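You operate a simulated robot arm through the tools that you are given. There is no shell and no other tool.

Carry out the task below with a simulated robot arm. There is one attempt and no reset: what you move stays moved.

TASK
Both doors stood open: shut the freezer, silence the alarm, press fast freeze, turn the dial to 5.
Fine: freezer before alarm; shut the fridge.

Only the result counts: the job must be done as asked and must still hold three seconds after the hand-in. Knocking over, shifting, dropping, spilling or breaking anything else fails it.

THE ROBOT
A 6-joint arm with a three-finger gripper, fixed in place. Base frame: the origin is on the floor under the middle of its stand, x ahead of it, y to its left, z up. Lengths are in mm, angles in degrees, forces in N, time in s.
It reaches about 1213 mm from its shoulder. Its first joint turns from -166.0 to 166.0 degrees. Payload 4.89 kg.
Tool frame: the origin (TCP) lies between the finger pads and is the grasp point; the fingertips stand 30 mm ahead of it; z points along the fingers, y is the line along which they close. The gripper opens to 164 mm; its body begins 125 mm behind the TCP.
Orientation is that of the tool frame in the base frame, as a unit quaternion [x, y, z, w]. With the fingers straight down and closing along the base's y, the tool's x points along the base's -x, its y along +y and its z along -z.

THE INTERFACE
- The arm moves only by the tool send_rows. Its argument "plan" is a list of rows, each a list of 7 numbers: the closure, from 0 (fully open) to 1 (shut), then the shift along the tool's x, y, z in mm, then the turn, a rotation vector about the tool's x, y, z in degrees. In form: [[gripper, tx, ty, tz, ax, ay, az], ...]. A call has 1 to 20 rows; each row is the pose to reach, as a shift and turn from the pose commanded when the call began, along the tool's axes at that moment. Each row takes 0.2 s and may step no farther than 50 mm and 8.6 degrees from the row before; otherwise, or with a gripper value out of range, the whole call is refused. A pose out of reach is approached as far as the arm can. The call stops where the force on the tool passes 90 N (or 10 N more than at its start, if that is more) or the arm is blocked; 0.2 s more then pass. Each finger travels about 108 mm/s and halts on what it meets, pressing with about 20 N; the grip force reading is that of the motor and also rises with nothing between the fingers. The clock runs only during rows and for 0.2 s after the last one: add rows that repeat a pose to give the fingers time. It gives the time, the measured TCP pose, the force on the tool (base axes), the opening and the grip force at its end, in the units of the frame above (readings bear some noise), with the torque about the TCP (base axes, N m) and any sound that the robot's microphone picked up, and new pictures: "views" is both (left out), scene, wrist or none.
- Cameras (640 x 400 px; columns grow to the right, rows downward): "scene" is fixed at [224.5, -494.9, 1474.5]; the picture's right is [0.78, -0.62, 0.00], its down [-0.29, -0.36, -0.89] and it looks along [0.55, 0.69, -0.46] (base axes); focal length 321 px, centre (320, 200). "wrist" rides on the gripper at [76, -2, -152] in the tool frame; the picture's right is [0.02, 1.00, 0.00], its down [-0.88, 0.02, -0.47] and it looks along [-0.47, 0.01, 0.88] (tool axes); focal length 247 px, centre (320, 200).
- raise_lower(by): moves the trunk up (or, below 0, down) by that many mm; the arm rides with it, the base frame stays. It gives what a move gives, with no picture.
- locate(camera, pixels): for up to 12 pixels [column, row] of the newest picture of that camera ("zoom" is the newest enlarged one), the place [x, y, z] in the base frame of the surface seen there, good to about 3 mm, but the place of the scene camera against the robot may be out by one fixed shift of up to 12 mm in any direction. It takes no simulated time.
- enlarge(camera, box): a new picture of the part [left, top, right, bottom] of that camera's present view, enlarged. It takes no simulated time.
- sign_off(): hands the job in; it is judged then, once.

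Open the gripper and draw the arm clear of the work before you hand the job in, unless the task says otherwise.

The tools are called after ">>>" as a command line: name --pt "numbers of a row" for each row, then --argument value for the rest, lists and objects as JSON in quotes. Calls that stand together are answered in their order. send_rows: Moves the arm, as the interface text tells. Its arguments: {"type":"object","properties":{"plan":{"type":"array","items":{"type":"array","items":{"type":"number"}}},"views":{"type":"string","enum":["both","scene","wrist","none"]}},"required":["plan"]} The other tools are called the same way: raise_lower (by) moves the trunk up or down; locate (camera, pixels) gives the place of the surface under pixels of a picture; enlarge (camera, box) takes an enlarged picture of a part of a camera's view; sign_off () hands the job in.

At the start:

```text
time: 0.0
tool_pos: [524.9, 267.7, 1191.9]
tcp_rot: [-0.001, 1.0, 0.0, 0.0]
ft_force: [0.0, -0.2, -0.1]
torque: [0.02, 0.02, 0.02]
finger_gap: 164.2
finger_force: 0.0
trunk travel left (down, up): [-150.0, 240.0]
```

scene: 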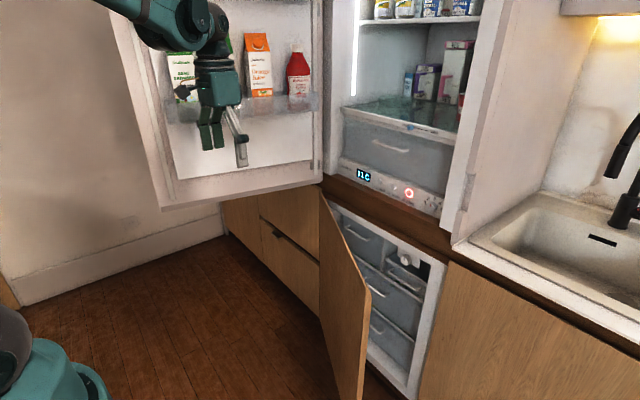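
wrist: 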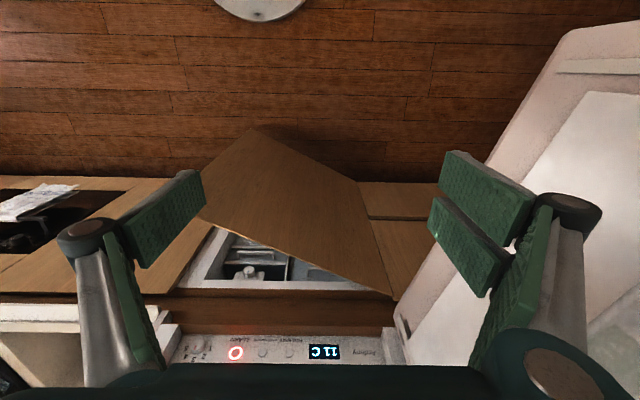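

The scene shows the fridge above with its control panel (display near pixel (363,176), red light at (409,193)) and the freezer below with its door ajar and a dial near (405,262). I enlarge these to read labels.

>>> enlarge --camera "scene" --box '[320, 140, 460, 230]'

>>> enlarge --camera "wrist" --box '[160, 320, 420, 380]'

>>> enlarge --camera "scene" --box '[310, 190, 470, 400]'

```text
4.44 times, centred on (390, 185) of scene
```

zoom: 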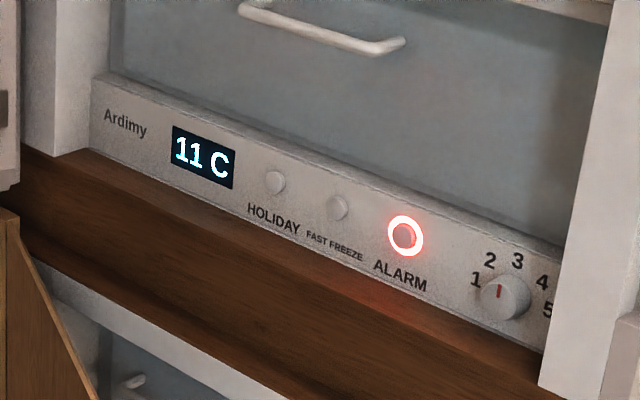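

```text
2.46 times, centred on (290, 350) of wrist
```

zoom: 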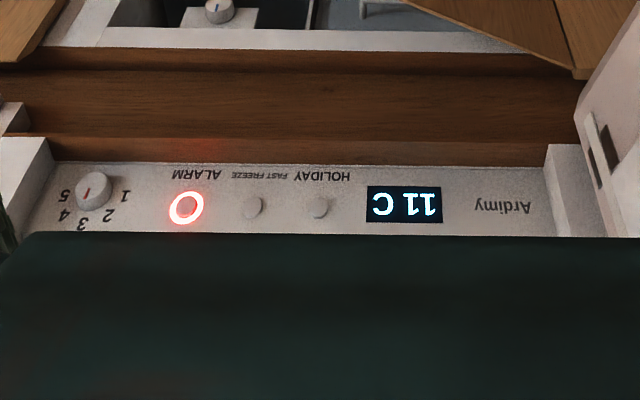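

```text
1.90 times, centred on (390, 295) of scene
```

zoom: 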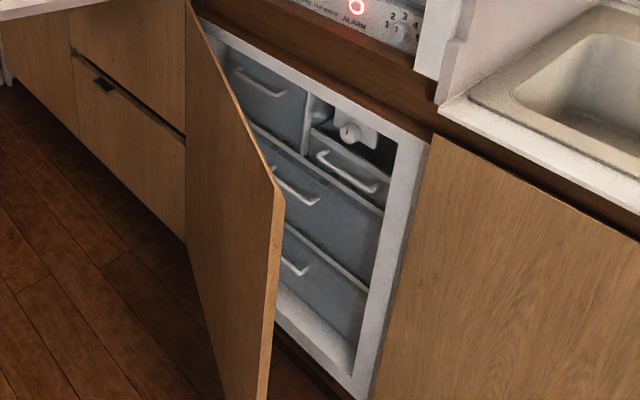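

The panel reads Ardimy, 11 C, HOLIDAY, FAST FREEZE, ALARM (lit red), dial 1–5. I zoom closer on the panel dial and on the knob inside the freezer.

>>> enlarge --camera "scene" --box '[400, 180, 448, 215]'

>>> enlarge --camera "scene" --box '[375, 235, 440, 295]'

>>> enlarge --camera "scene" --box '[90, 0, 340, 220]'

```text
11.43 times, centred on (424, 198) of scene
```

zoom: 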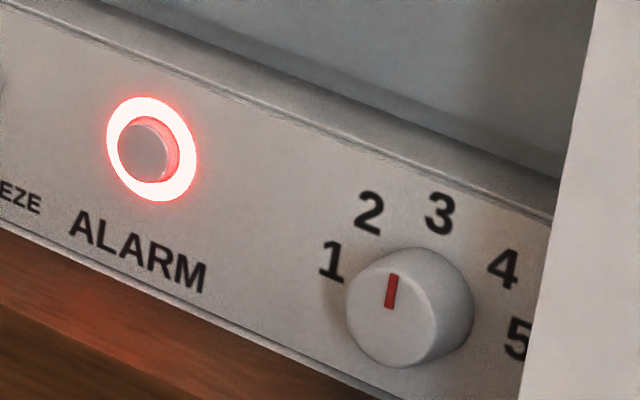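

```text
6.67 times, centred on (408, 265) of scene
```

zoom: 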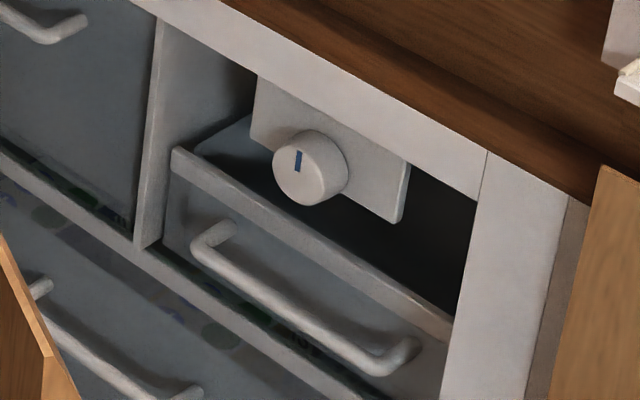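

```text
1.82 times, centred on (215, 110) of scene
```

zoom: 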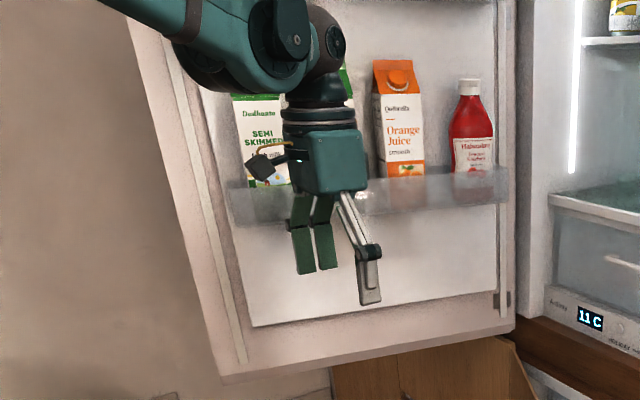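

I locate key points on the panel, the freezer door and fridge door in the scene picture.

>>> locate --camera "scene" --pixels '[[409, 193], [393.5, 187], [380, 181], [363, 176], [429, 205], [405, 262], [339, 172], [447, 200], [420, 220], [440, 250]]'

>>> locate --camera "scene" --pixels '[[324, 195], [365, 290], [340, 300], [355, 385], [325, 360], [345, 255], [155, 205], [320, 178], [318, 20], [110, 20], [300, 180], [200, 195]]'

>>> locate --camera "wrist" --pixels '[[236, 353], [262, 352], [289, 351], [325, 352], [198, 346], [250, 272], [265, 130], [355, 185], [390, 293], [205, 215], [570, 40], [405, 340]]'

```text
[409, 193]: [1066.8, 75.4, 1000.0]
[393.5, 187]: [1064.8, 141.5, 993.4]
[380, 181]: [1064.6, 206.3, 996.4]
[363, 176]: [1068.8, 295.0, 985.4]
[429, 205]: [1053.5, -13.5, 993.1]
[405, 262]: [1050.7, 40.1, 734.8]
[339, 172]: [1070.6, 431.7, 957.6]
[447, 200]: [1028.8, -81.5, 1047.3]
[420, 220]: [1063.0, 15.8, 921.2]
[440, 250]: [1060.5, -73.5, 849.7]
```

```text
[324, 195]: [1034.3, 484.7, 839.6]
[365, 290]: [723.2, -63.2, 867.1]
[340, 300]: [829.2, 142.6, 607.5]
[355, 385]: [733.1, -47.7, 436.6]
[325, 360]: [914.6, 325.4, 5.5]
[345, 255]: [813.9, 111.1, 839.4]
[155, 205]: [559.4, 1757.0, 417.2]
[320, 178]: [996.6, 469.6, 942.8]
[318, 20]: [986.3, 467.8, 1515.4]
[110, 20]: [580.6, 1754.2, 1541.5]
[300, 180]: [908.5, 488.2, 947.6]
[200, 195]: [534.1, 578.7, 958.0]
```

```text
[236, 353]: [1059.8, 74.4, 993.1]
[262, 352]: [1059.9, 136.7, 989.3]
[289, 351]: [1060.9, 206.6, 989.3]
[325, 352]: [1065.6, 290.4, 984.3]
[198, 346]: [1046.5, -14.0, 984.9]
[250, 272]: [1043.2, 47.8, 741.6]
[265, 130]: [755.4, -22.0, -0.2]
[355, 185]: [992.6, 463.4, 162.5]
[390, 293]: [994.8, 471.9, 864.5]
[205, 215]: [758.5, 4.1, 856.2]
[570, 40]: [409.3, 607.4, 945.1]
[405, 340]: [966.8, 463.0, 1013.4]
```

I now measure the finger geometry from the wrist picture (pads at (165,215), (487,190), (467,255)) and more points on the scene around the dial, wall and neighbouring cabinet.

>>> locate --camera "wrist" --pixels '[[190, 185], [200, 205], [145, 255], [125, 225], [525, 210], [450, 165], [440, 215], [495, 285], [505, 245], [435, 200], [485, 215], [160, 205]]'

>>> locate --camera "scene" --pixels '[[500, 330], [452, 230], [465, 130], [440, 190], [400, 160], [390, 150], [340, 145], [410, 330], [435, 300], [270, 225], [200, 90], [240, 200]]'

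>>> enlarge --camera "wrist" --box '[40, 130, 620, 400]'

```text
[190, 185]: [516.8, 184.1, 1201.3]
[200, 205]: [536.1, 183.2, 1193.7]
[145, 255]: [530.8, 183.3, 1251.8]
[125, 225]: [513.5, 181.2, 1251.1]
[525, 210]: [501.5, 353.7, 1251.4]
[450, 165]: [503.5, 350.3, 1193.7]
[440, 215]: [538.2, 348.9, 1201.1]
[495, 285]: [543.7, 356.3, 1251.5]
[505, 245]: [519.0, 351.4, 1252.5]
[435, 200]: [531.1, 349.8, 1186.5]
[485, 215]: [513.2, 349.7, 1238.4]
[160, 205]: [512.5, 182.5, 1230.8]
```

```text
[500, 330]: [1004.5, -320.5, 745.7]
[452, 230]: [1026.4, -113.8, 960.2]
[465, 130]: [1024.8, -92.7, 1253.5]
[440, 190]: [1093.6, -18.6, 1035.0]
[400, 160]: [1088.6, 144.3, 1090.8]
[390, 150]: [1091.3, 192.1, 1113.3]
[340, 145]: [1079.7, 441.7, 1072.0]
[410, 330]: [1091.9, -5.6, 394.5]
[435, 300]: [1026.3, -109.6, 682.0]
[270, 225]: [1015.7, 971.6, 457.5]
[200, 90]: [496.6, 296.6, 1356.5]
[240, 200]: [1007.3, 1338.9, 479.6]
```

```text
1.10 times, centred on (330, 265) of wrist
```

zoom: 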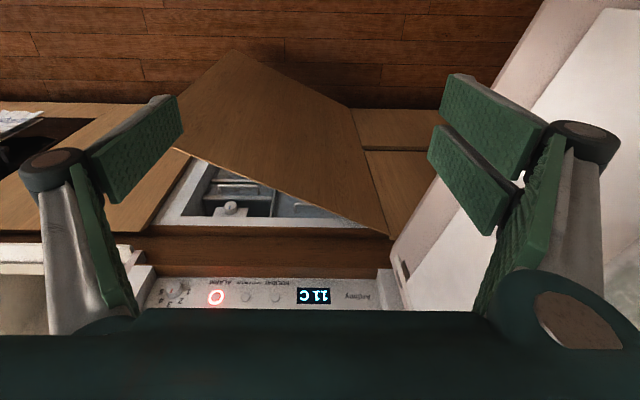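

The pads are ~24 mm (single) and ~45 mm (pair) wide, and the freezer door runs from hinge (995,472) to free edge (758,4), top z≈860. I close the fingers and lower the arm in front of the freezer door's outer face, pitching the tool forward.

>>> send_rows --pt "1 -10.4 -16.3 30.9 0 -4.29 0" --pt "1 -20.7 -32.6 61.7 0 -8.57 0" --pt "1 -31.1 -48.9 92.6 0 -12.86 0" --pt "1 -41.4 -65.1 123.4 0 -17.14 0" --pt "1 -51.8 -81.4 154.3 0 -21.43 0" --pt "1 -62.1 -97.7 185.1 0 -25.71 0" --pt "1 -72.5 -114 216 0 -30 0" --pt "1 -82.9 -130.3 246.9 0 -34.29 0" --pt "1 -93.2 -146.6 277.7 0 -38.57 0" --pt "1 -103.6 -162.9 308.6 0 -42.86 0" --pt "1 -113.9 -179.1 339.4 0 -47.14 0" --pt "1 -124.3 -195.4 370.3 0 -51.43 0" --pt "1 -134.6 -211.7 401.1 0 -55.71 0" --pt "1 -145 -228 432 0 -60 0" --pt "1 -145 -228 432 0 -60 0" --views "both"

```text
time: 3.2
tool_pos: [780.8, 53.6, 947.5]
tcp_rot: [0.0, 0.867, -0.001, 0.498]
ft_force: [1.3, 0.9, -0.7]
torque: [-0.01, 0.01, -0.06]
finger_gap: 0.1
finger_force: 19.5
out of reach, approached as far as the arm can: row 10, 11, 12, 13, 14, 15
trunk travel left (down, up): [-150.0, 240.0]
```

scene: 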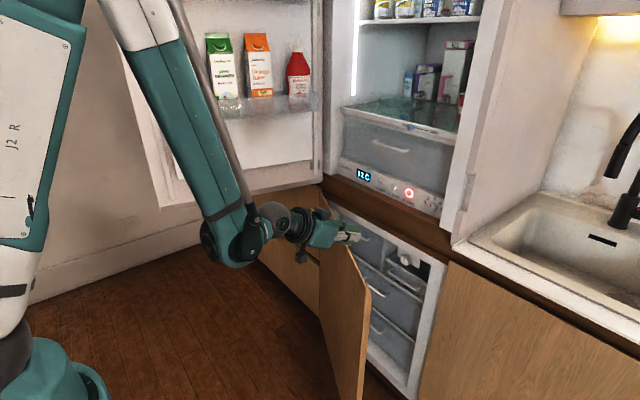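
wrist: 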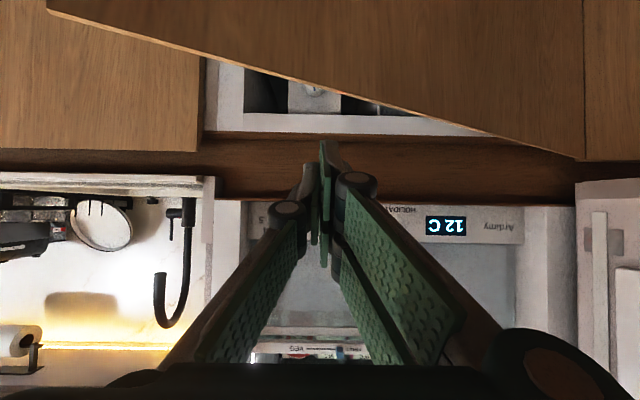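

The pose went out of reach (TCP now at (781,54,947), above the freezer door's top edge near (345,255) in the scene). I test with a null row to see which pose is taken as commanded before retreating.

>>> send_rows --pt "1 0 0 0 0 0 0" --views "none"

```text
time: 3.6
tool_pos: [779.8, 53.1, 948.5]
tcp_rot: [0.0, 0.867, 0.0, 0.498]
ft_force: [-0.2, -0.1, -1.2]
torque: [-0.01, 0.01, -0.01]
finger_gap: 0.1
finger_force: 19.6
trunk travel left (down, up): [-150.0, 240.0]
```

No out-of-reach flag, so the reached pose is the new reference. I retreat back along the tool axis while reducing the pitch so I can then lower the trunk in front of the door.

>>> send_rows --pt "1 0 0 -30 0 5 0" --pt "1 0 0 -60 0 10 0" --pt "1 0 0 -90 0 15 0" --pt "1 0 0 -125 0 20 0" --views "none"

```text
time: 4.6
tool_pos: [665.4, 50.9, 1018.1]
tcp_rot: [0.0, 0.94, 0.0, 0.341]
ft_force: [1.9, 0.3, -0.6]
torque: [0.03, 0.15, -0.04]
finger_gap: 0.0
finger_force: 20.2
trunk travel left (down, up): [-150.0, 240.0]
```

The TCP is at (665,51,1018), clear of the door (outer face ≈783 at this y). I lower the trunk 150 mm.

>>> raise_lower --by -150

```text
time: 6.3
tool_pos: [664.9, 50.7, 868.8]
tcp_rot: [-0.001, 0.94, 0.0, 0.342]
ft_force: [0.6, 0.0, -0.5]
torque: [-0.02, 0.0, -0.01]
finger_gap: 0.0
finger_force: 20.3
trunk travel left (down, up): [0.0, 390.0]
```

>>> enlarge --camera "scene" --box '[180, 150, 460, 400]'

>>> enlarge --camera "wrist" --box '[0, 0, 640, 400]'

```text
1.60 times, centred on (320, 275) of scene
```

zoom: 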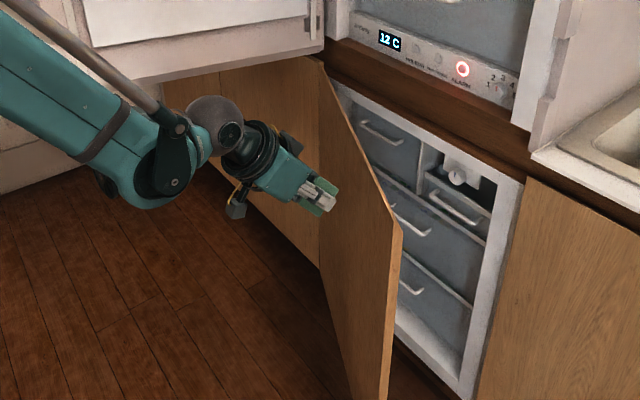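

```text
1.00 times, centred on (320, 200) of wrist (not enlarged: the box is as wide or as high as the picture)
```

zoom: 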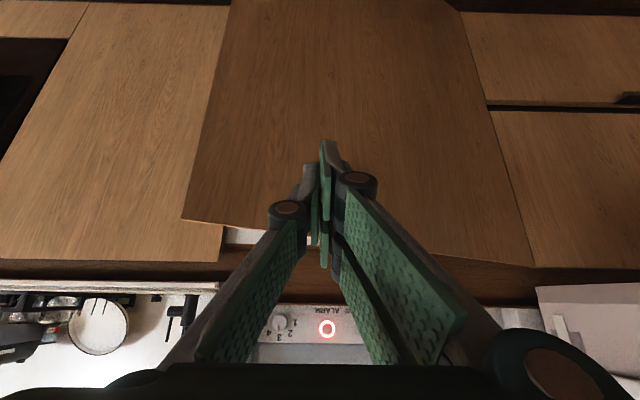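

The fingers are in front of the door's outer face; door corner visible in the wrist view at (183,219), hinge top at (537,266). I locate points on the door face in it.

>>> locate --camera "wrist" --pixels '[[187, 217], [225, 100], [240, 200], [325, 100], [450, 200], [530, 262], [90, 200], [560, 200], [279, 322], [327, 329], [205, 240]]'

```text
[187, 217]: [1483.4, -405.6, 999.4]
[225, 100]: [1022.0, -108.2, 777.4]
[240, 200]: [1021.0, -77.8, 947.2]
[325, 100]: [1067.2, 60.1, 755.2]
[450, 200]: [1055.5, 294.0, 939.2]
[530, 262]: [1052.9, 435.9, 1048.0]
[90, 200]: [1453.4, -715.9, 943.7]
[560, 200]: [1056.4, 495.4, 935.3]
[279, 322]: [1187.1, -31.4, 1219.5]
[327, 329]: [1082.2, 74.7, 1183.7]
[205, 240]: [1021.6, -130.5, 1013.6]
```

Those used the older wrist frame; the newest zoom is the full wrist view, so I query "zoom".

>>> locate --camera "zoom" --pixels '[[190, 216], [225, 100], [240, 200], [325, 100], [450, 200], [530, 262], [90, 200], [560, 200], [279, 322], [327, 329], [330, 155], [312, 170]]'

```text
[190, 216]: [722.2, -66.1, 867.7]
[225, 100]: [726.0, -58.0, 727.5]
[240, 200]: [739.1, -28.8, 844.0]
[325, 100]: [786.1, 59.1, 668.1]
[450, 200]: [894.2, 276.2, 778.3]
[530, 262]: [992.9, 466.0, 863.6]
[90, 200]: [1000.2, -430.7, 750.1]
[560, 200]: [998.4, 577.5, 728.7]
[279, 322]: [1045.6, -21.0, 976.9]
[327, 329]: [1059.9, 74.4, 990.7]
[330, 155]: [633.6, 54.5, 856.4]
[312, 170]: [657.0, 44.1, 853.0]
```

The door's free edge is at (722,-66), angle ≈27°, closed plane x≈1000. I lower the tip to about z=800 and shift to y≈0, still in front of the door.

>>> send_rows --pt "1 11 -17 13 0 0 0" --pt "1 22 -34 26 0 0 0" --pt "1 32 -51 38 0 0 0" --pt "1 32 -51 38 0 0 0" --views "wrist"

```text
time: 7.3
tool_pos: [666.1, -0.6, 817.5]
tcp_rot: [0.0, 0.94, 0.001, 0.342]
ft_force: [-0.1, 0.4, 0.7]
torque: [0.0, -0.02, -0.05]
finger_gap: 0.0
finger_force: 20.7
trunk travel left (down, up): [0.0, 390.0]
```

wrist: 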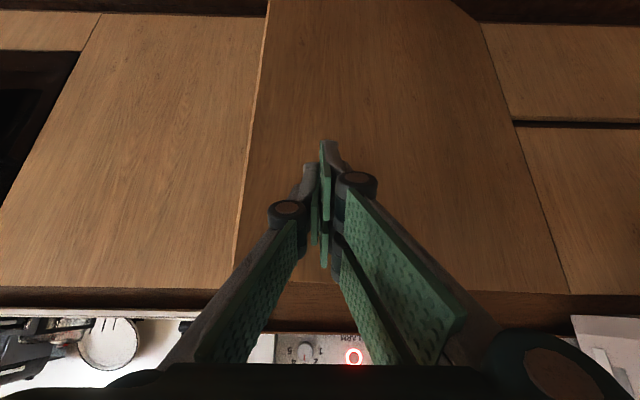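

The tip is in front of the door at y≈0, z≈800. Now I push forward along the door's closing arc in 20 mm steps up to just before the closed plane.

>>> send_rows --pt "1 -23 0 19.3 0 0 0" --pt "1 -41.4 0 34.7 0 0 0" --pt "1 -53.6 -8 45 0 0 0" --pt "1 -68.9 -16 57.9 0 0 0" --pt "1 -84.3 -24 70.7 0 0 0" --pt "1 -99.6 -31 83.6 0 0 0" --pt "1 -114.9 -37 96.5 0 0 0" --pt "1 -130.2 -42 109.3 0 0 0" --pt "1 -145.5 -46 122.2 0 0 0" --pt "1 -160.9 -50 135 0 0 0" --pt "1 -176.2 -53 147.9 0 0 0" --pt "1 -191.5 -55 160.8 0 0 0" --pt "1 -203 -56 170.4 0 0 0" --views "both"

```text
time: 10.2
tool_pos: [931.0, -55.7, 819.0]
tcp_rot: [0.0, 0.94, 0.0, 0.342]
ft_force: [-0.7, -0.6, 0.4]
torque: [0.04, -0.03, -0.04]
finger_gap: 0.3
finger_force: 20.2
trunk travel left (down, up): [0.0, 390.0]
```

scene: 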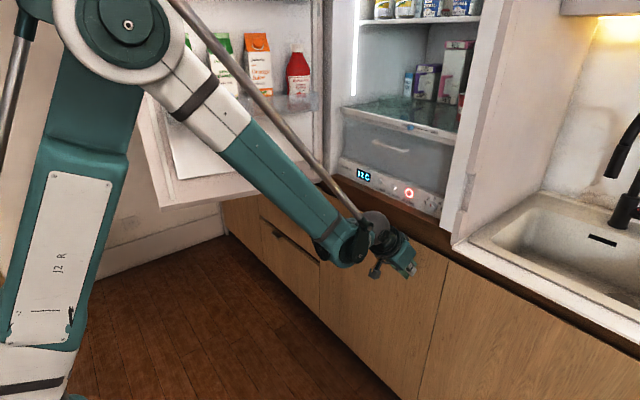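
wrist: 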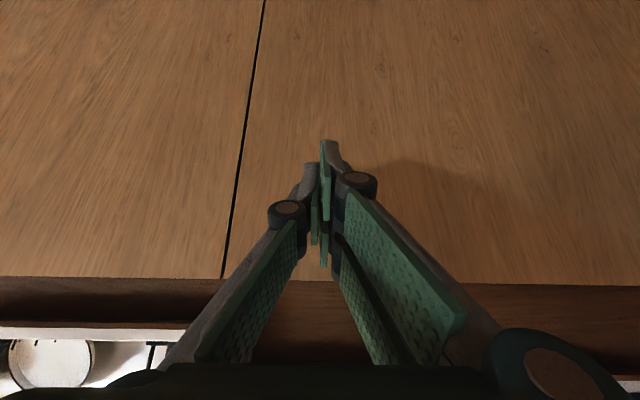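

The freezer door looks flush with its neighbour (gap line at (245,140) wrist). I check the plane of the door against the neighbours.

>>> locate --camera "wrist" --pixels '[[255, 100], [235, 100], [235, 260], [215, 260], [400, 100], [560, 250], [100, 200], [450, 50]]'

>>> enlarge --camera "wrist" --box '[180, 220, 420, 300]'

```text
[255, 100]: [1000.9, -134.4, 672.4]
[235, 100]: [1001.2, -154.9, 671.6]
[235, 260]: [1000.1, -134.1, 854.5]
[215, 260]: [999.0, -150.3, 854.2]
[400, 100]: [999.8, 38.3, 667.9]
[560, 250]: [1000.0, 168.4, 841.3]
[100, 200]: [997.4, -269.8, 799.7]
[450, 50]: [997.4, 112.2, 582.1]
```

```text
2.67 times, centred on (300, 260) of wrist
```

zoom: 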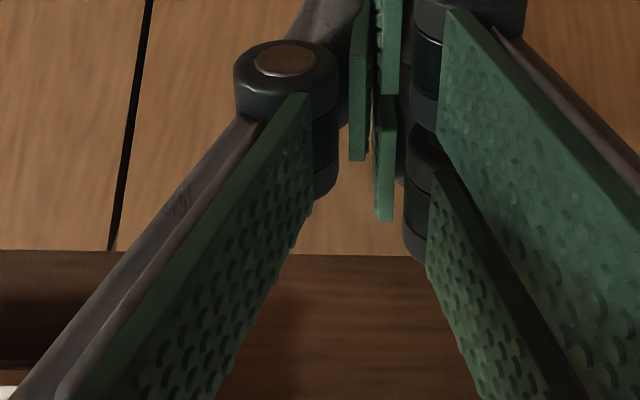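

The door is at x≈1000, flush with neighbours. I give it a gentle firm push to make sure it is seated.

>>> send_rows --pt "1 -11.5 0 9.6 0 0 0" --pt "1 -19.2 0 16.1 0 0 0" --pt "1 -23 0 19.3 0 0 0" --pt "1 -26 0 21.8 0 0 0" --pt "1 -28.3 0 23.8 0 0 0" --pt "1 -28.3 0 23.8 0 0 0" --views "none"

```text
time: 11.6
tool_pos: [962.6, -55.3, 817.3]
tcp_rot: [0.0, 0.94, 0.0, 0.341]
ft_force: [-80.5, -5.5, -10.9]
torque: [-0.01, 0.52, 0.08]
finger_gap: 0.1
finger_force: 20.3
trunk travel left (down, up): [0.0, 390.0]
```

80 N against a firm stop: the freezer is shut. I back off and raise to panel height with the tool pitched horizontal in front of the alarm button (≈(1060,74,991)).

>>> send_rows --pt "1 23 0 -19.3 0 0 0" --pt "1 46 0 -38.6 0 0 0" --pt "1 32.5 18.6 -59.5 0 -7.14 0" --pt "1 19 37.1 -80.5 0 -14.3 0" --pt "1 5.5 55.7 -101.4 0 -21.4 0" --pt "1 -8 74.3 -122.4 0 -28.6 0" --pt "1 -21.4 92.9 -143.3 0 -35.7 0" --pt "1 -34.9 111.4 -164.3 0 -42.9 0" --pt "1 -48.4 130 -185.2 0 -50 0" --pt "1 -48.4 130 -185.2 0 -50 0" --views "both"

```text
time: 13.8
tool_pos: [885.8, 75.1, 991.2]
tcp_rot: [0.003, 0.707, 0.003, 0.707]
ft_force: [0.0, -0.7, 1.2]
torque: [-0.02, 0.09, 0.05]
finger_gap: 0.0
finger_force: 19.9
trunk travel left (down, up): [0.0, 390.0]
```

scene: 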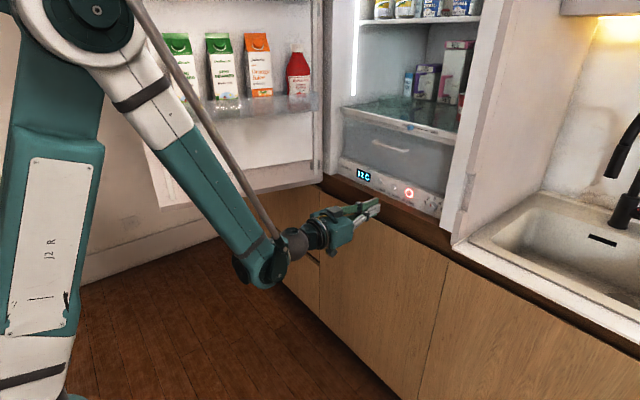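
wrist: 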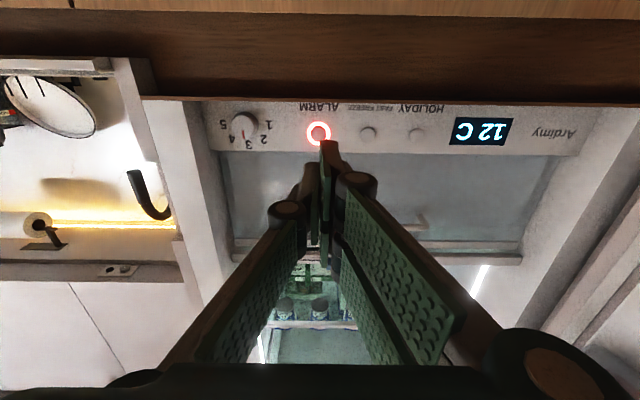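

The panel is now well seen (alarm ring (318,132), fast freeze (368,134), dial (243,127) in the wrist view). I enlarge it and locate the parts.

>>> enlarge --camera "wrist" --box '[190, 90, 350, 170]'

>>> locate --camera "wrist" --pixels '[[318, 133], [368, 134], [417, 135], [243, 127], [257, 115], [300, 120], [345, 120], [195, 140], [207, 120], [350, 152], [350, 101], [350, 60]]'

```text
4.00 times, centred on (270, 130) of wrist
```

zoom: 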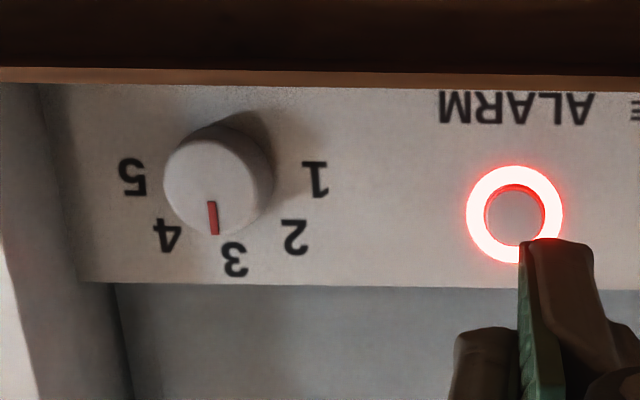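

```text
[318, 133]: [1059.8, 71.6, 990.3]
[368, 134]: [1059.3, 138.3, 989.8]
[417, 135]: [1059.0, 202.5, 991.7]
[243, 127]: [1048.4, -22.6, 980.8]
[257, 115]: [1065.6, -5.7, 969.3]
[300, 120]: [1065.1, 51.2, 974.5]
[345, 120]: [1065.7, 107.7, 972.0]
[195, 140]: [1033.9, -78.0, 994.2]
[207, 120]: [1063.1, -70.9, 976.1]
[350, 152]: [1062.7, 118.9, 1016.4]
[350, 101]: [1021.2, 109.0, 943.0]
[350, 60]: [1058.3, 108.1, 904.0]
```

Alarm button front is at ≈(1059.5,73,990.5), tool axis at (y 75, z 991). I advance the closed fingertips (30 mm ahead of TCP) and press it, then withdraw.

>>> send_rows --pt "1 0 0 40 0 0 0" --pt "1 0 -1 80 0 0 0" --pt "1 0 -1 120 0 0 0" --pt "1 0 -1 136 0 0 0" --pt "1 0 -1 142 0 0 0" --pt "1 0 -1 145 0 0 0" --pt "1 0 -1 147 0 0 0" --pt "1 0 -1 148 0 0 0" --views "both"

```text
time: 15.6
tool_pos: [1032.0, 73.8, 990.0]
tcp_rot: [-0.001, 0.707, 0.0, 0.707]
ft_force: [0.8, -0.1, 1.1]
torque: [0.03, 0.0, 0.0]
finger_gap: 0.0
finger_force: 20.0
trunk travel left (down, up): [0.0, 390.0]
```

scene: 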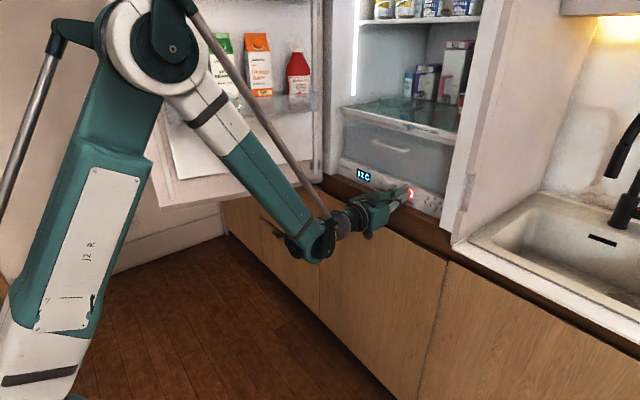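
wrist: 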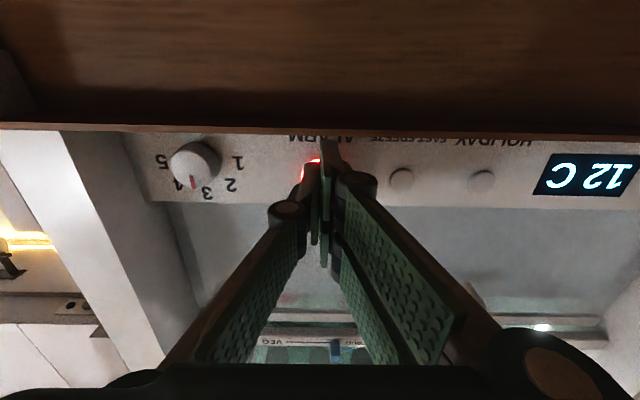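

No contact force yet at TCP x=1032. I enlarge the wrist view around the tip to see where it sits relative to the button.

>>> enlarge --camera "wrist" --box '[260, 110, 400, 200]'

>>> enlarge --camera "scene" --box '[380, 170, 444, 210]'

```text
4.44 times, centred on (330, 155) of wrist
```

zoom: 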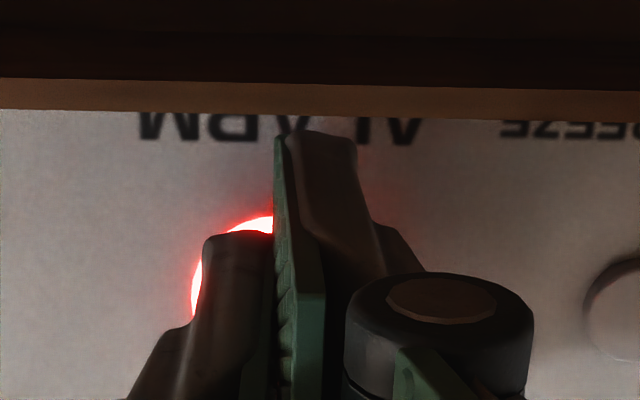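

```text
10.00 times, centred on (412, 190) of scene
```

zoom: 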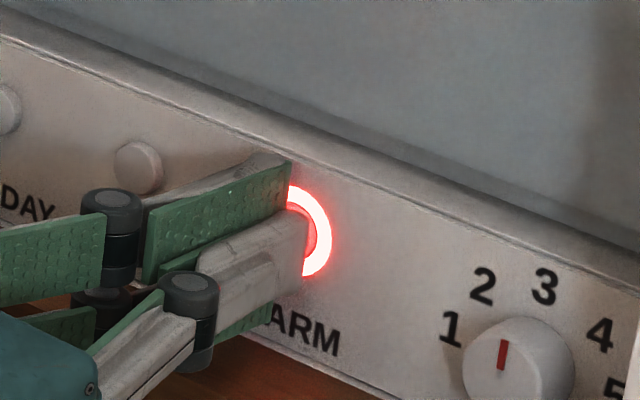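

The fingertips cover the button but have not touched. I advance in small 1.5 mm steps.

>>> send_rows --pt "1 0 0 1.5 0 0 0" --pt "1 0 0 3 0 0 0" --pt "1 0 0 4.5 0 0 0" --pt "1 0 0 4.5 0 0 0" --views "none"

```text
time: 16.6
tool_pos: [1036.6, 72.1, 990.9]
tcp_rot: [0.001, 0.708, 0.001, 0.707]
ft_force: [-1.9, 0.5, 0.3]
torque: [0.02, 0.0, 0.03]
finger_gap: 6.0
finger_force: 45.1
trunk travel left (down, up): [0.0, 390.0]
heard: click
```

A click was heard, though the finger gap reads 6 mm. I look at the panel before moving on.

>>> enlarge --camera "scene" --box '[380, 170, 444, 210]'

>>> enlarge --camera "wrist" --box '[260, 110, 400, 200]'

```text
10.00 times, centred on (412, 190) of scene
```

zoom: 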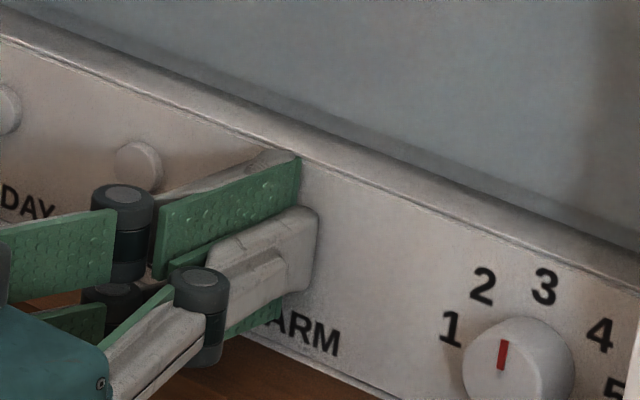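

```text
4.44 times, centred on (330, 155) of wrist
```

zoom: 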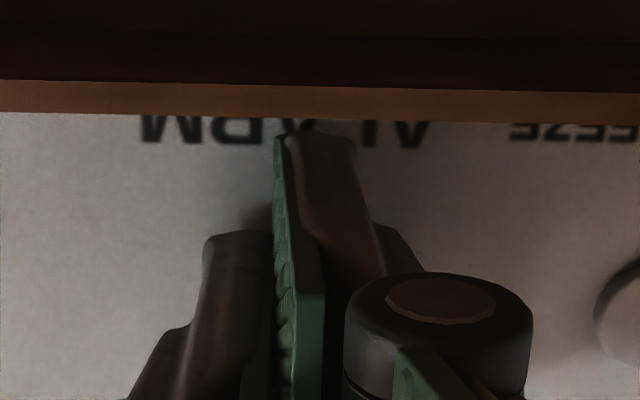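

The alarm ring is dark: alarm silenced. I back off and shift 64.5 mm left to the FAST FREEZE button (y≈138), stopping short of it to check alignment.

>>> send_rows --pt "1 0 0 -20 0 0 0" --pt "1 0 0 -40 0 0 0" --pt "1 0 33 -40 0 0 0" --pt "1 0 64.5 -40 0 0 0" --pt "1 0 64.5 -14 0 0 0" --pt "1 0 64.5 -14 0 0 0" --views "both"

>>> enlarge --camera "scene" --box '[370, 160, 434, 200]'

>>> enlarge --camera "wrist" --box '[160, 100, 400, 220]'

```text
time: 17.9
tool_pos: [1021.7, 138.6, 992.5]
tcp_rot: [0.0, 0.708, 0.0, 0.707]
ft_force: [-0.3, 0.6, -1.5]
torque: [-0.01, 0.07, 0.03]
finger_gap: 0.1
finger_force: 44.6
trunk travel left (down, up): [0.0, 390.0]
```

scene: 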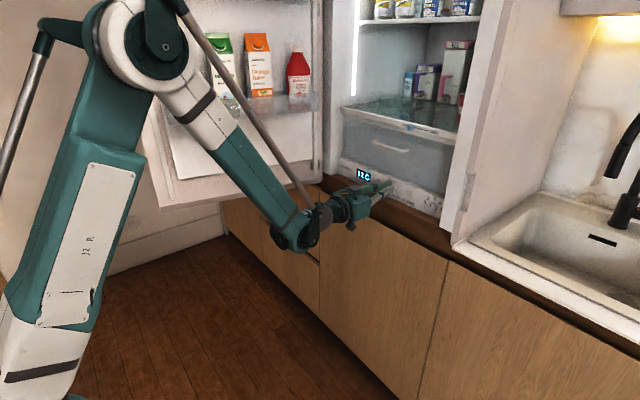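
wrist: 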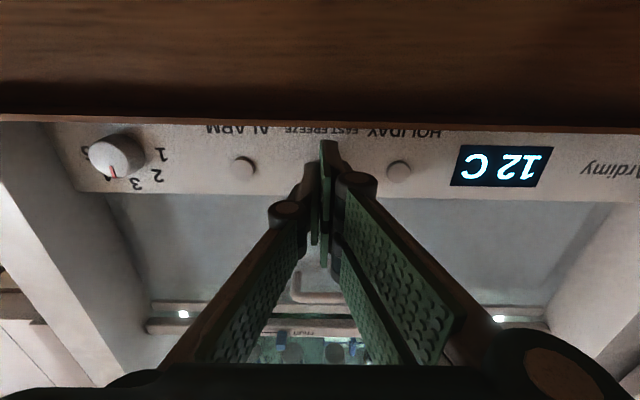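

```text
10.00 times, centred on (402, 180) of scene
```

zoom: 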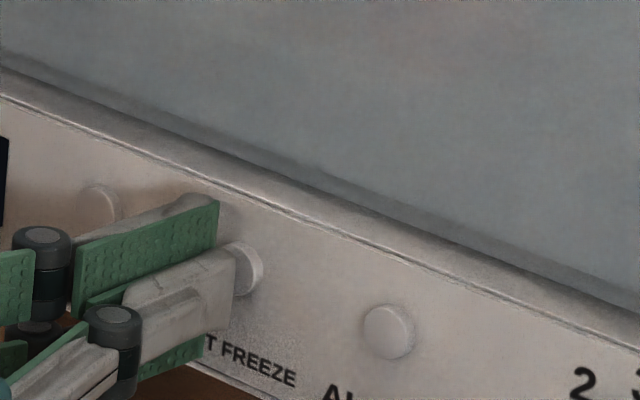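

```text
2.67 times, centred on (280, 160) of wrist
```

zoom: 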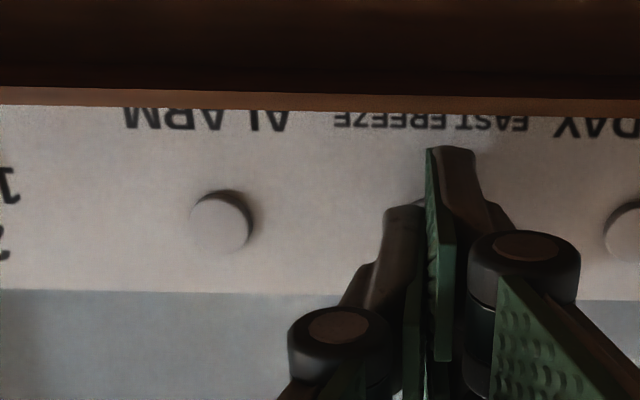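

The tip lines up between HOLIDAY and ALARM at y≈138.6 on the FAST FREEZE button. I press in small steps to the same depth that clicked before.

>>> send_rows --pt "1 0 0 6 0 0 0" --pt "1 0 0 9 0 0 0" --pt "1 0 0 11 0 0 0" --pt "1 0 0 12.5 0 0 0" --pt "1 0 0 14 0 0 0" --pt "1 0 0 14 0 0 0" --views "none"

>>> enlarge --camera "scene" --box '[370, 160, 434, 200]'

```text
time: 19.4
tool_pos: [1036.2, 136.8, 992.3]
tcp_rot: [0.0, 0.707, 0.0, 0.707]
ft_force: [-3.0, -0.4, -0.9]
torque: [-0.01, 0.03, -0.01]
finger_gap: 6.1
finger_force: 45.1
trunk travel left (down, up): [0.0, 390.0]
heard: click
```

```text
10.00 times, centred on (402, 180) of scene
```

zoom: 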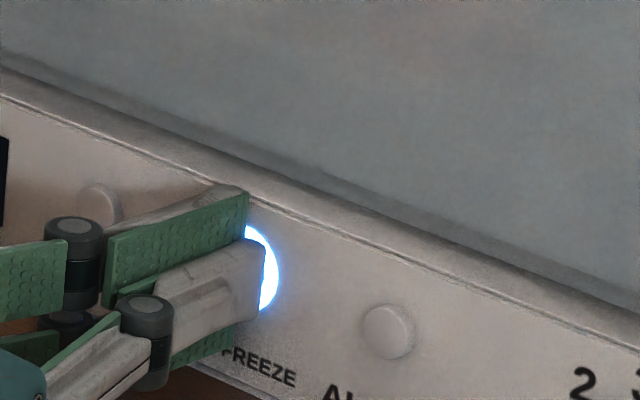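

FAST FREEZE is lit blue. I withdraw and move in front of the dial (y≈-20) to measure it.

>>> send_rows --pt "1 0 0 -20 0 0 0" --pt "1 0 0 -55 0 0 0" --pt "1 0 0 -95 0 0 0" --pt "1 0 -40 -110 0 0 0" --pt "1 0 -80 -110 0 0 0" --pt "0.6 0 -120 -110 0 0 0" --pt "0.5 0 -157 -110 0 0 0" --pt "0.5 0 -157 -110 0 0 0" --pt "0.5 0 -157 -110 0 0 0" --views "both"

>>> enlarge --camera "scene" --box '[370, 160, 450, 220]'

>>> enlarge --camera "wrist" --box '[240, 80, 400, 180]'

```text
time: 21.4
tool_pos: [926.4, -19.6, 991.5]
tcp_rot: [0.0, 0.707, 0.0, 0.707]
ft_force: [0.4, 0.2, -0.6]
torque: [-0.07, 0.03, -0.04]
finger_gap: 82.1
finger_force: 0.1
trunk travel left (down, up): [0.0, 390.0]
```

scene: 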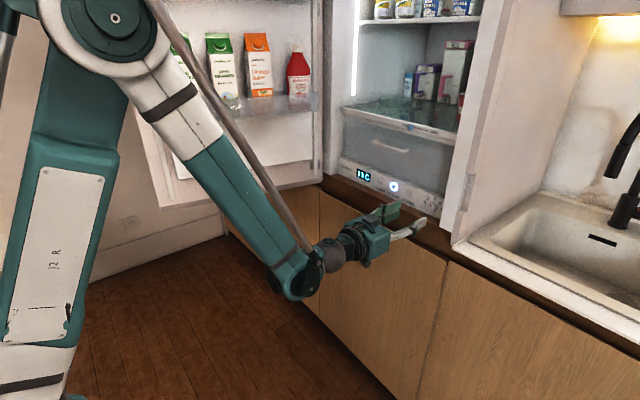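
wrist: 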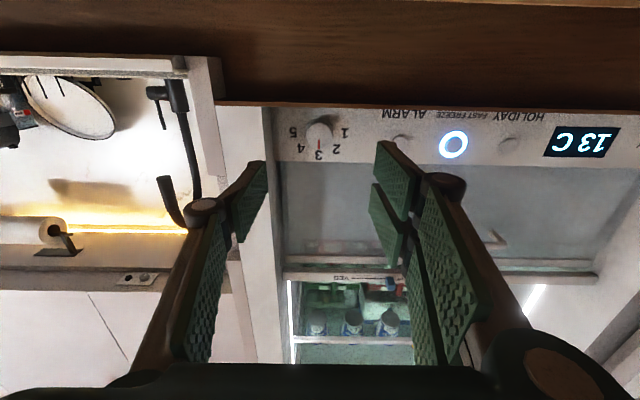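

```text
6.67 times, centred on (410, 190) of scene
```

zoom: 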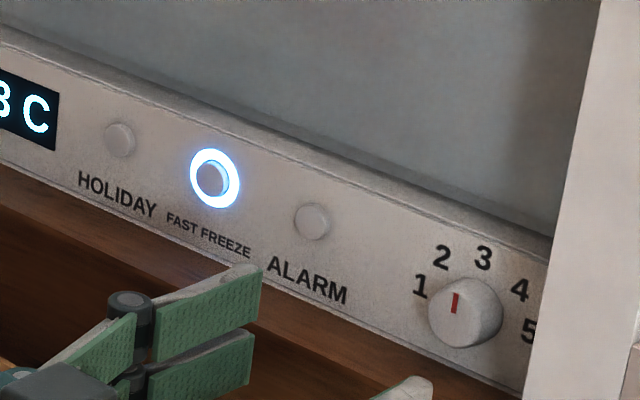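

```text
4.00 times, centred on (320, 130) of wrist
```

zoom: 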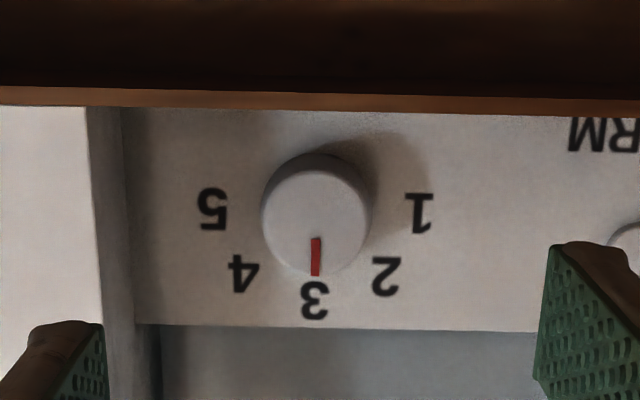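

The dial points exactly at 3; labels are 45° apart so 5 is 90° clockwise. I locate knob, labels, ledge and jamb in this zoom.

>>> locate --camera "zoom" --pixels '[[315, 208], [315, 170], [270, 215], [362, 215], [316, 265], [419, 225], [212, 225], [314, 315], [250, 115], [250, 98], [250, 80], [110, 200]]'

>>> locate --camera "zoom" --pixels '[[90, 200], [128, 200], [60, 200], [250, 108], [250, 104], [250, 90], [250, 320], [250, 335], [100, 106], [450, 104], [95, 250], [130, 330]]'

```text
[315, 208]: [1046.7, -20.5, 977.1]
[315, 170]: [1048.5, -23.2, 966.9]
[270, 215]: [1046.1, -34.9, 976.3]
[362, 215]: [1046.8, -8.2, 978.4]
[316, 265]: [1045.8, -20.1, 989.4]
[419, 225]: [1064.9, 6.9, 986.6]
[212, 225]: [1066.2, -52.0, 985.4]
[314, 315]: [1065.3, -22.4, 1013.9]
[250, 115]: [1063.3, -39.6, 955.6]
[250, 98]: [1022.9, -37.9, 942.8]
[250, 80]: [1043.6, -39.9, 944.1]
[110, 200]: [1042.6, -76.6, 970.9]
```

```text
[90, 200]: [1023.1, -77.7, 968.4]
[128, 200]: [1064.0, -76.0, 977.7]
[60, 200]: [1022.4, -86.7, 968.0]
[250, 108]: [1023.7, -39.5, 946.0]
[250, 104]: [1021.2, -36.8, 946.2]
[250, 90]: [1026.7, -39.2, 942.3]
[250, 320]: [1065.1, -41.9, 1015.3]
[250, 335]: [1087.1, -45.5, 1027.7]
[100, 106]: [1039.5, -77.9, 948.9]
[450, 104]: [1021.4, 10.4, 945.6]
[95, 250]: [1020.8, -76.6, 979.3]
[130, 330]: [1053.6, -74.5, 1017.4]
```

Knob: centre ≈(y -22, z 980.5), radius ≈16, front x 1046.5; ledge top z≈947 (front x 1022), jamb at y≈-76.5. I align with the dial axis, set a ~42 mm opening, roll slightly counter-clockwise and approach to 45 mm short for a look.

>>> send_rows --pt "0.75 6 -1.2 0 0 0 -4" --pt "0.75 11 -2.4 0 0 0 -8" --pt "0.75 11 -2.4 30 0 0 -8" --pt "0.75 11 -2.4 60 0 0 -8" --pt "0.75 11 -2.4 60 0 0 -8" --views "both"

>>> enlarge --camera "wrist" --box '[220, 90, 420, 215]'

>>> enlarge --camera "scene" --box '[380, 170, 460, 220]'

```text
time: 22.6
tool_pos: [987.1, -24.3, 980.0]
tcp_rot: [-0.049, 0.705, -0.049, 0.706]
ft_force: [-0.2, 0.1, 0.8]
torque: [0.02, 0.06, -0.01]
finger_gap: 41.2
finger_force: 0.1
trunk travel left (down, up): [0.0, 390.0]
```

scene: 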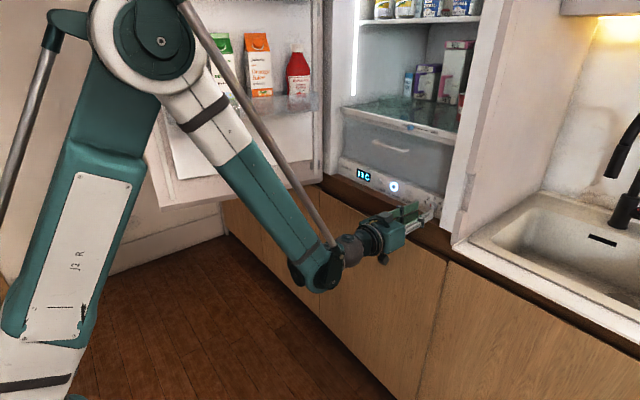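
wrist: 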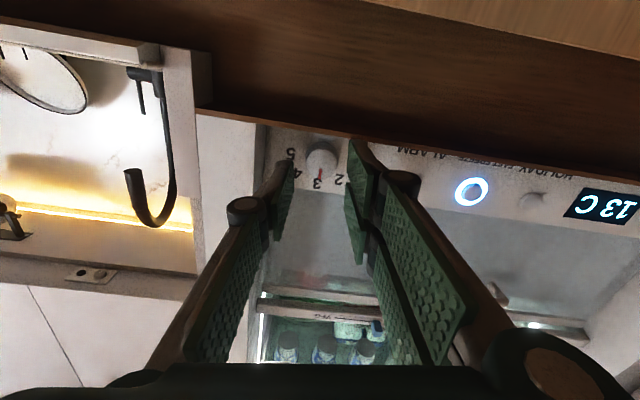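

```text
3.20 times, centred on (320, 152) of wrist
```

zoom: 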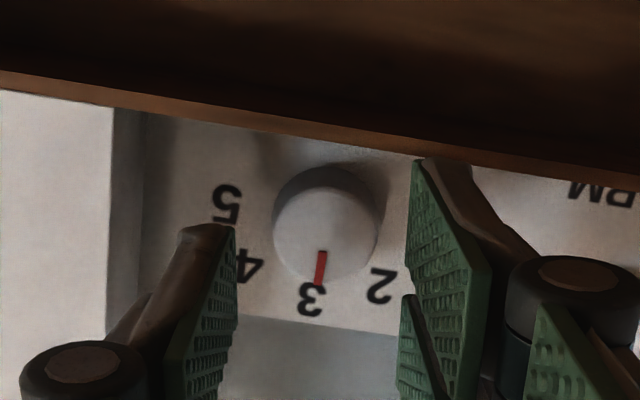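

```text
8.00 times, centred on (420, 195) of scene
```

zoom: 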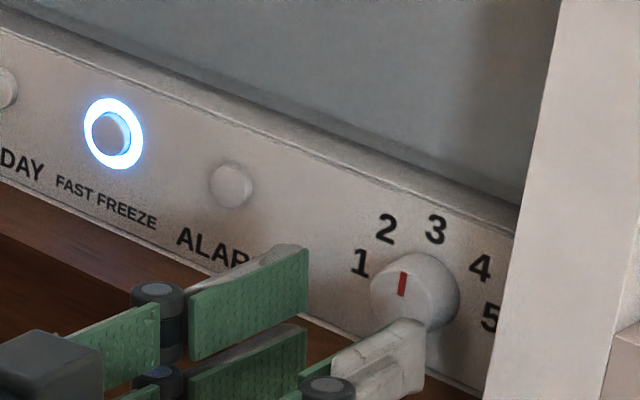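

I check the fingertip positions relative to the ledge: pair tip near zoom (430,160) of the wrist zoom. I re-take that zoom and locate.

>>> enlarge --camera "wrist" --box '[260, 110, 400, 200]'

>>> locate --camera "wrist" --pixels '[[352, 141], [360, 143], [368, 150], [357, 155], [350, 185], [280, 163], [290, 165], [350, 137], [370, 139], [345, 135], [321, 155], [380, 165]]'

```text
4.44 times, centred on (330, 155) of wrist
```

zoom: 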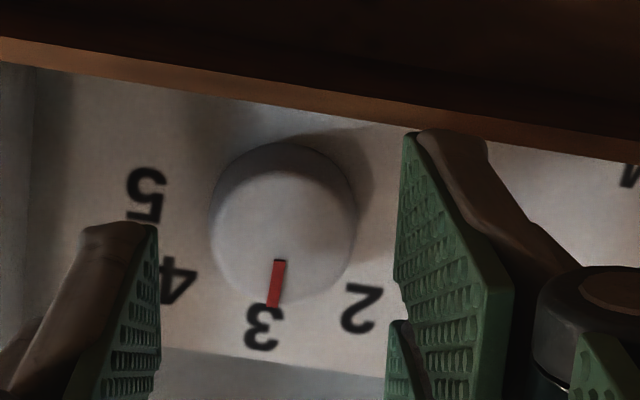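

```text
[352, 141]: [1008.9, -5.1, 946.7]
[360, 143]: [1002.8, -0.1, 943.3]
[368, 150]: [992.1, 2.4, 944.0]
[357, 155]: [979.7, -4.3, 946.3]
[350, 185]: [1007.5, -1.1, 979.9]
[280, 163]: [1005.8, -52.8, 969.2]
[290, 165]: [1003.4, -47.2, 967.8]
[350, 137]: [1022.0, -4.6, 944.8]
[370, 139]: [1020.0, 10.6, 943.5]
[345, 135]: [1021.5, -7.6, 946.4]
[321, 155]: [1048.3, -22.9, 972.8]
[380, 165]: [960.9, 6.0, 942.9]
```

The pair's half-width is ~30 mm, so its lower corner (z≈945) would meet the ledge; I shift the gripper up 8 mm relative to the knob axis (knob still on the pads), then insert to ~12 mm overlap and look.

>>> send_rows --pt "0.75 -8 0 0 0 0 0" --pt "0.75 -8 0 10 0 0 0" --pt "0.75 -8 0 25 0 0 0" --pt "0.75 -8 0 38 0 0 0" --pt "0.75 -8 0 44 0 0 0" --pt "0.75 -8 0 44 0 0 0" --views "both"

>>> enlarge --camera "wrist" --box '[240, 100, 400, 200]'

>>> enlarge --camera "scene" --box '[390, 175, 454, 215]'

```text
time: 23.9
tool_pos: [1031.6, -20.4, 988.3]
tcp_rot: [-0.049, 0.705, -0.049, 0.706]
ft_force: [-0.7, 0.2, 0.4]
torque: [0.0, 0.03, -0.01]
finger_gap: 41.3
finger_force: 0.0
trunk travel left (down, up): [0.0, 390.0]
```

scene: 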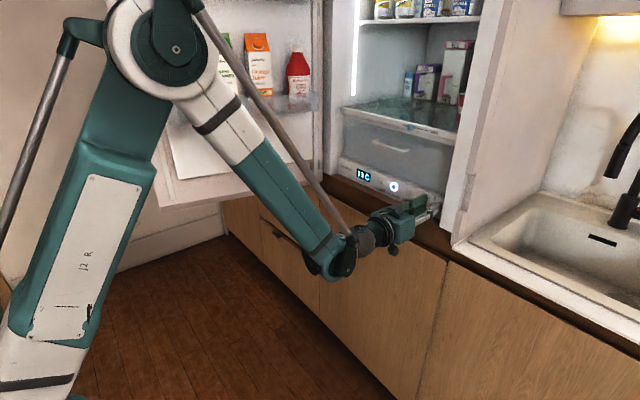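
wrist: 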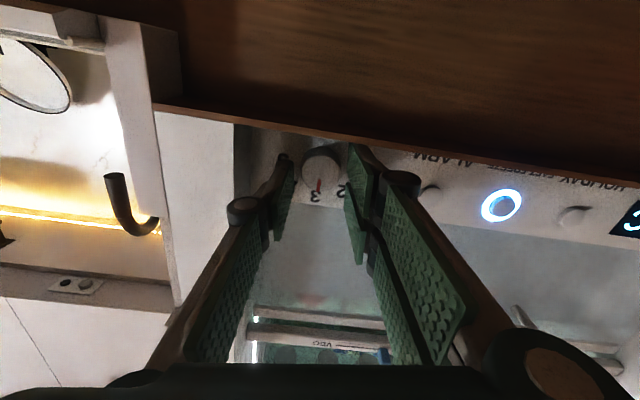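

```text
4.00 times, centred on (320, 150) of wrist
```

zoom: 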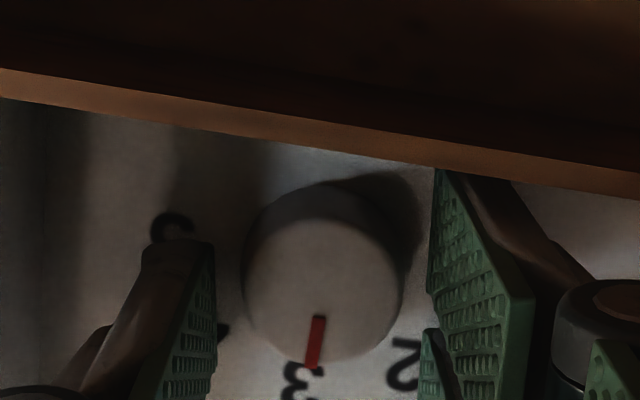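

```text
10.00 times, centred on (422, 195) of scene
```

zoom: 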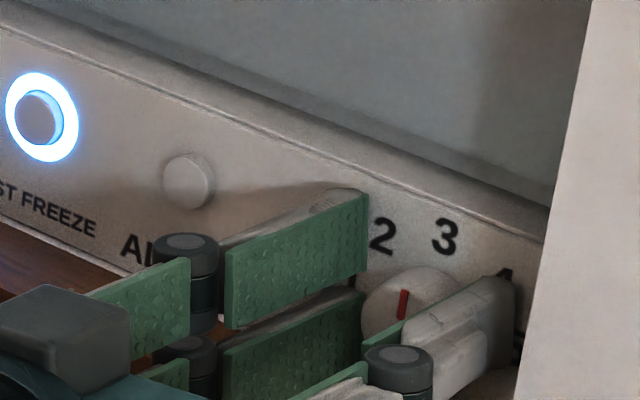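

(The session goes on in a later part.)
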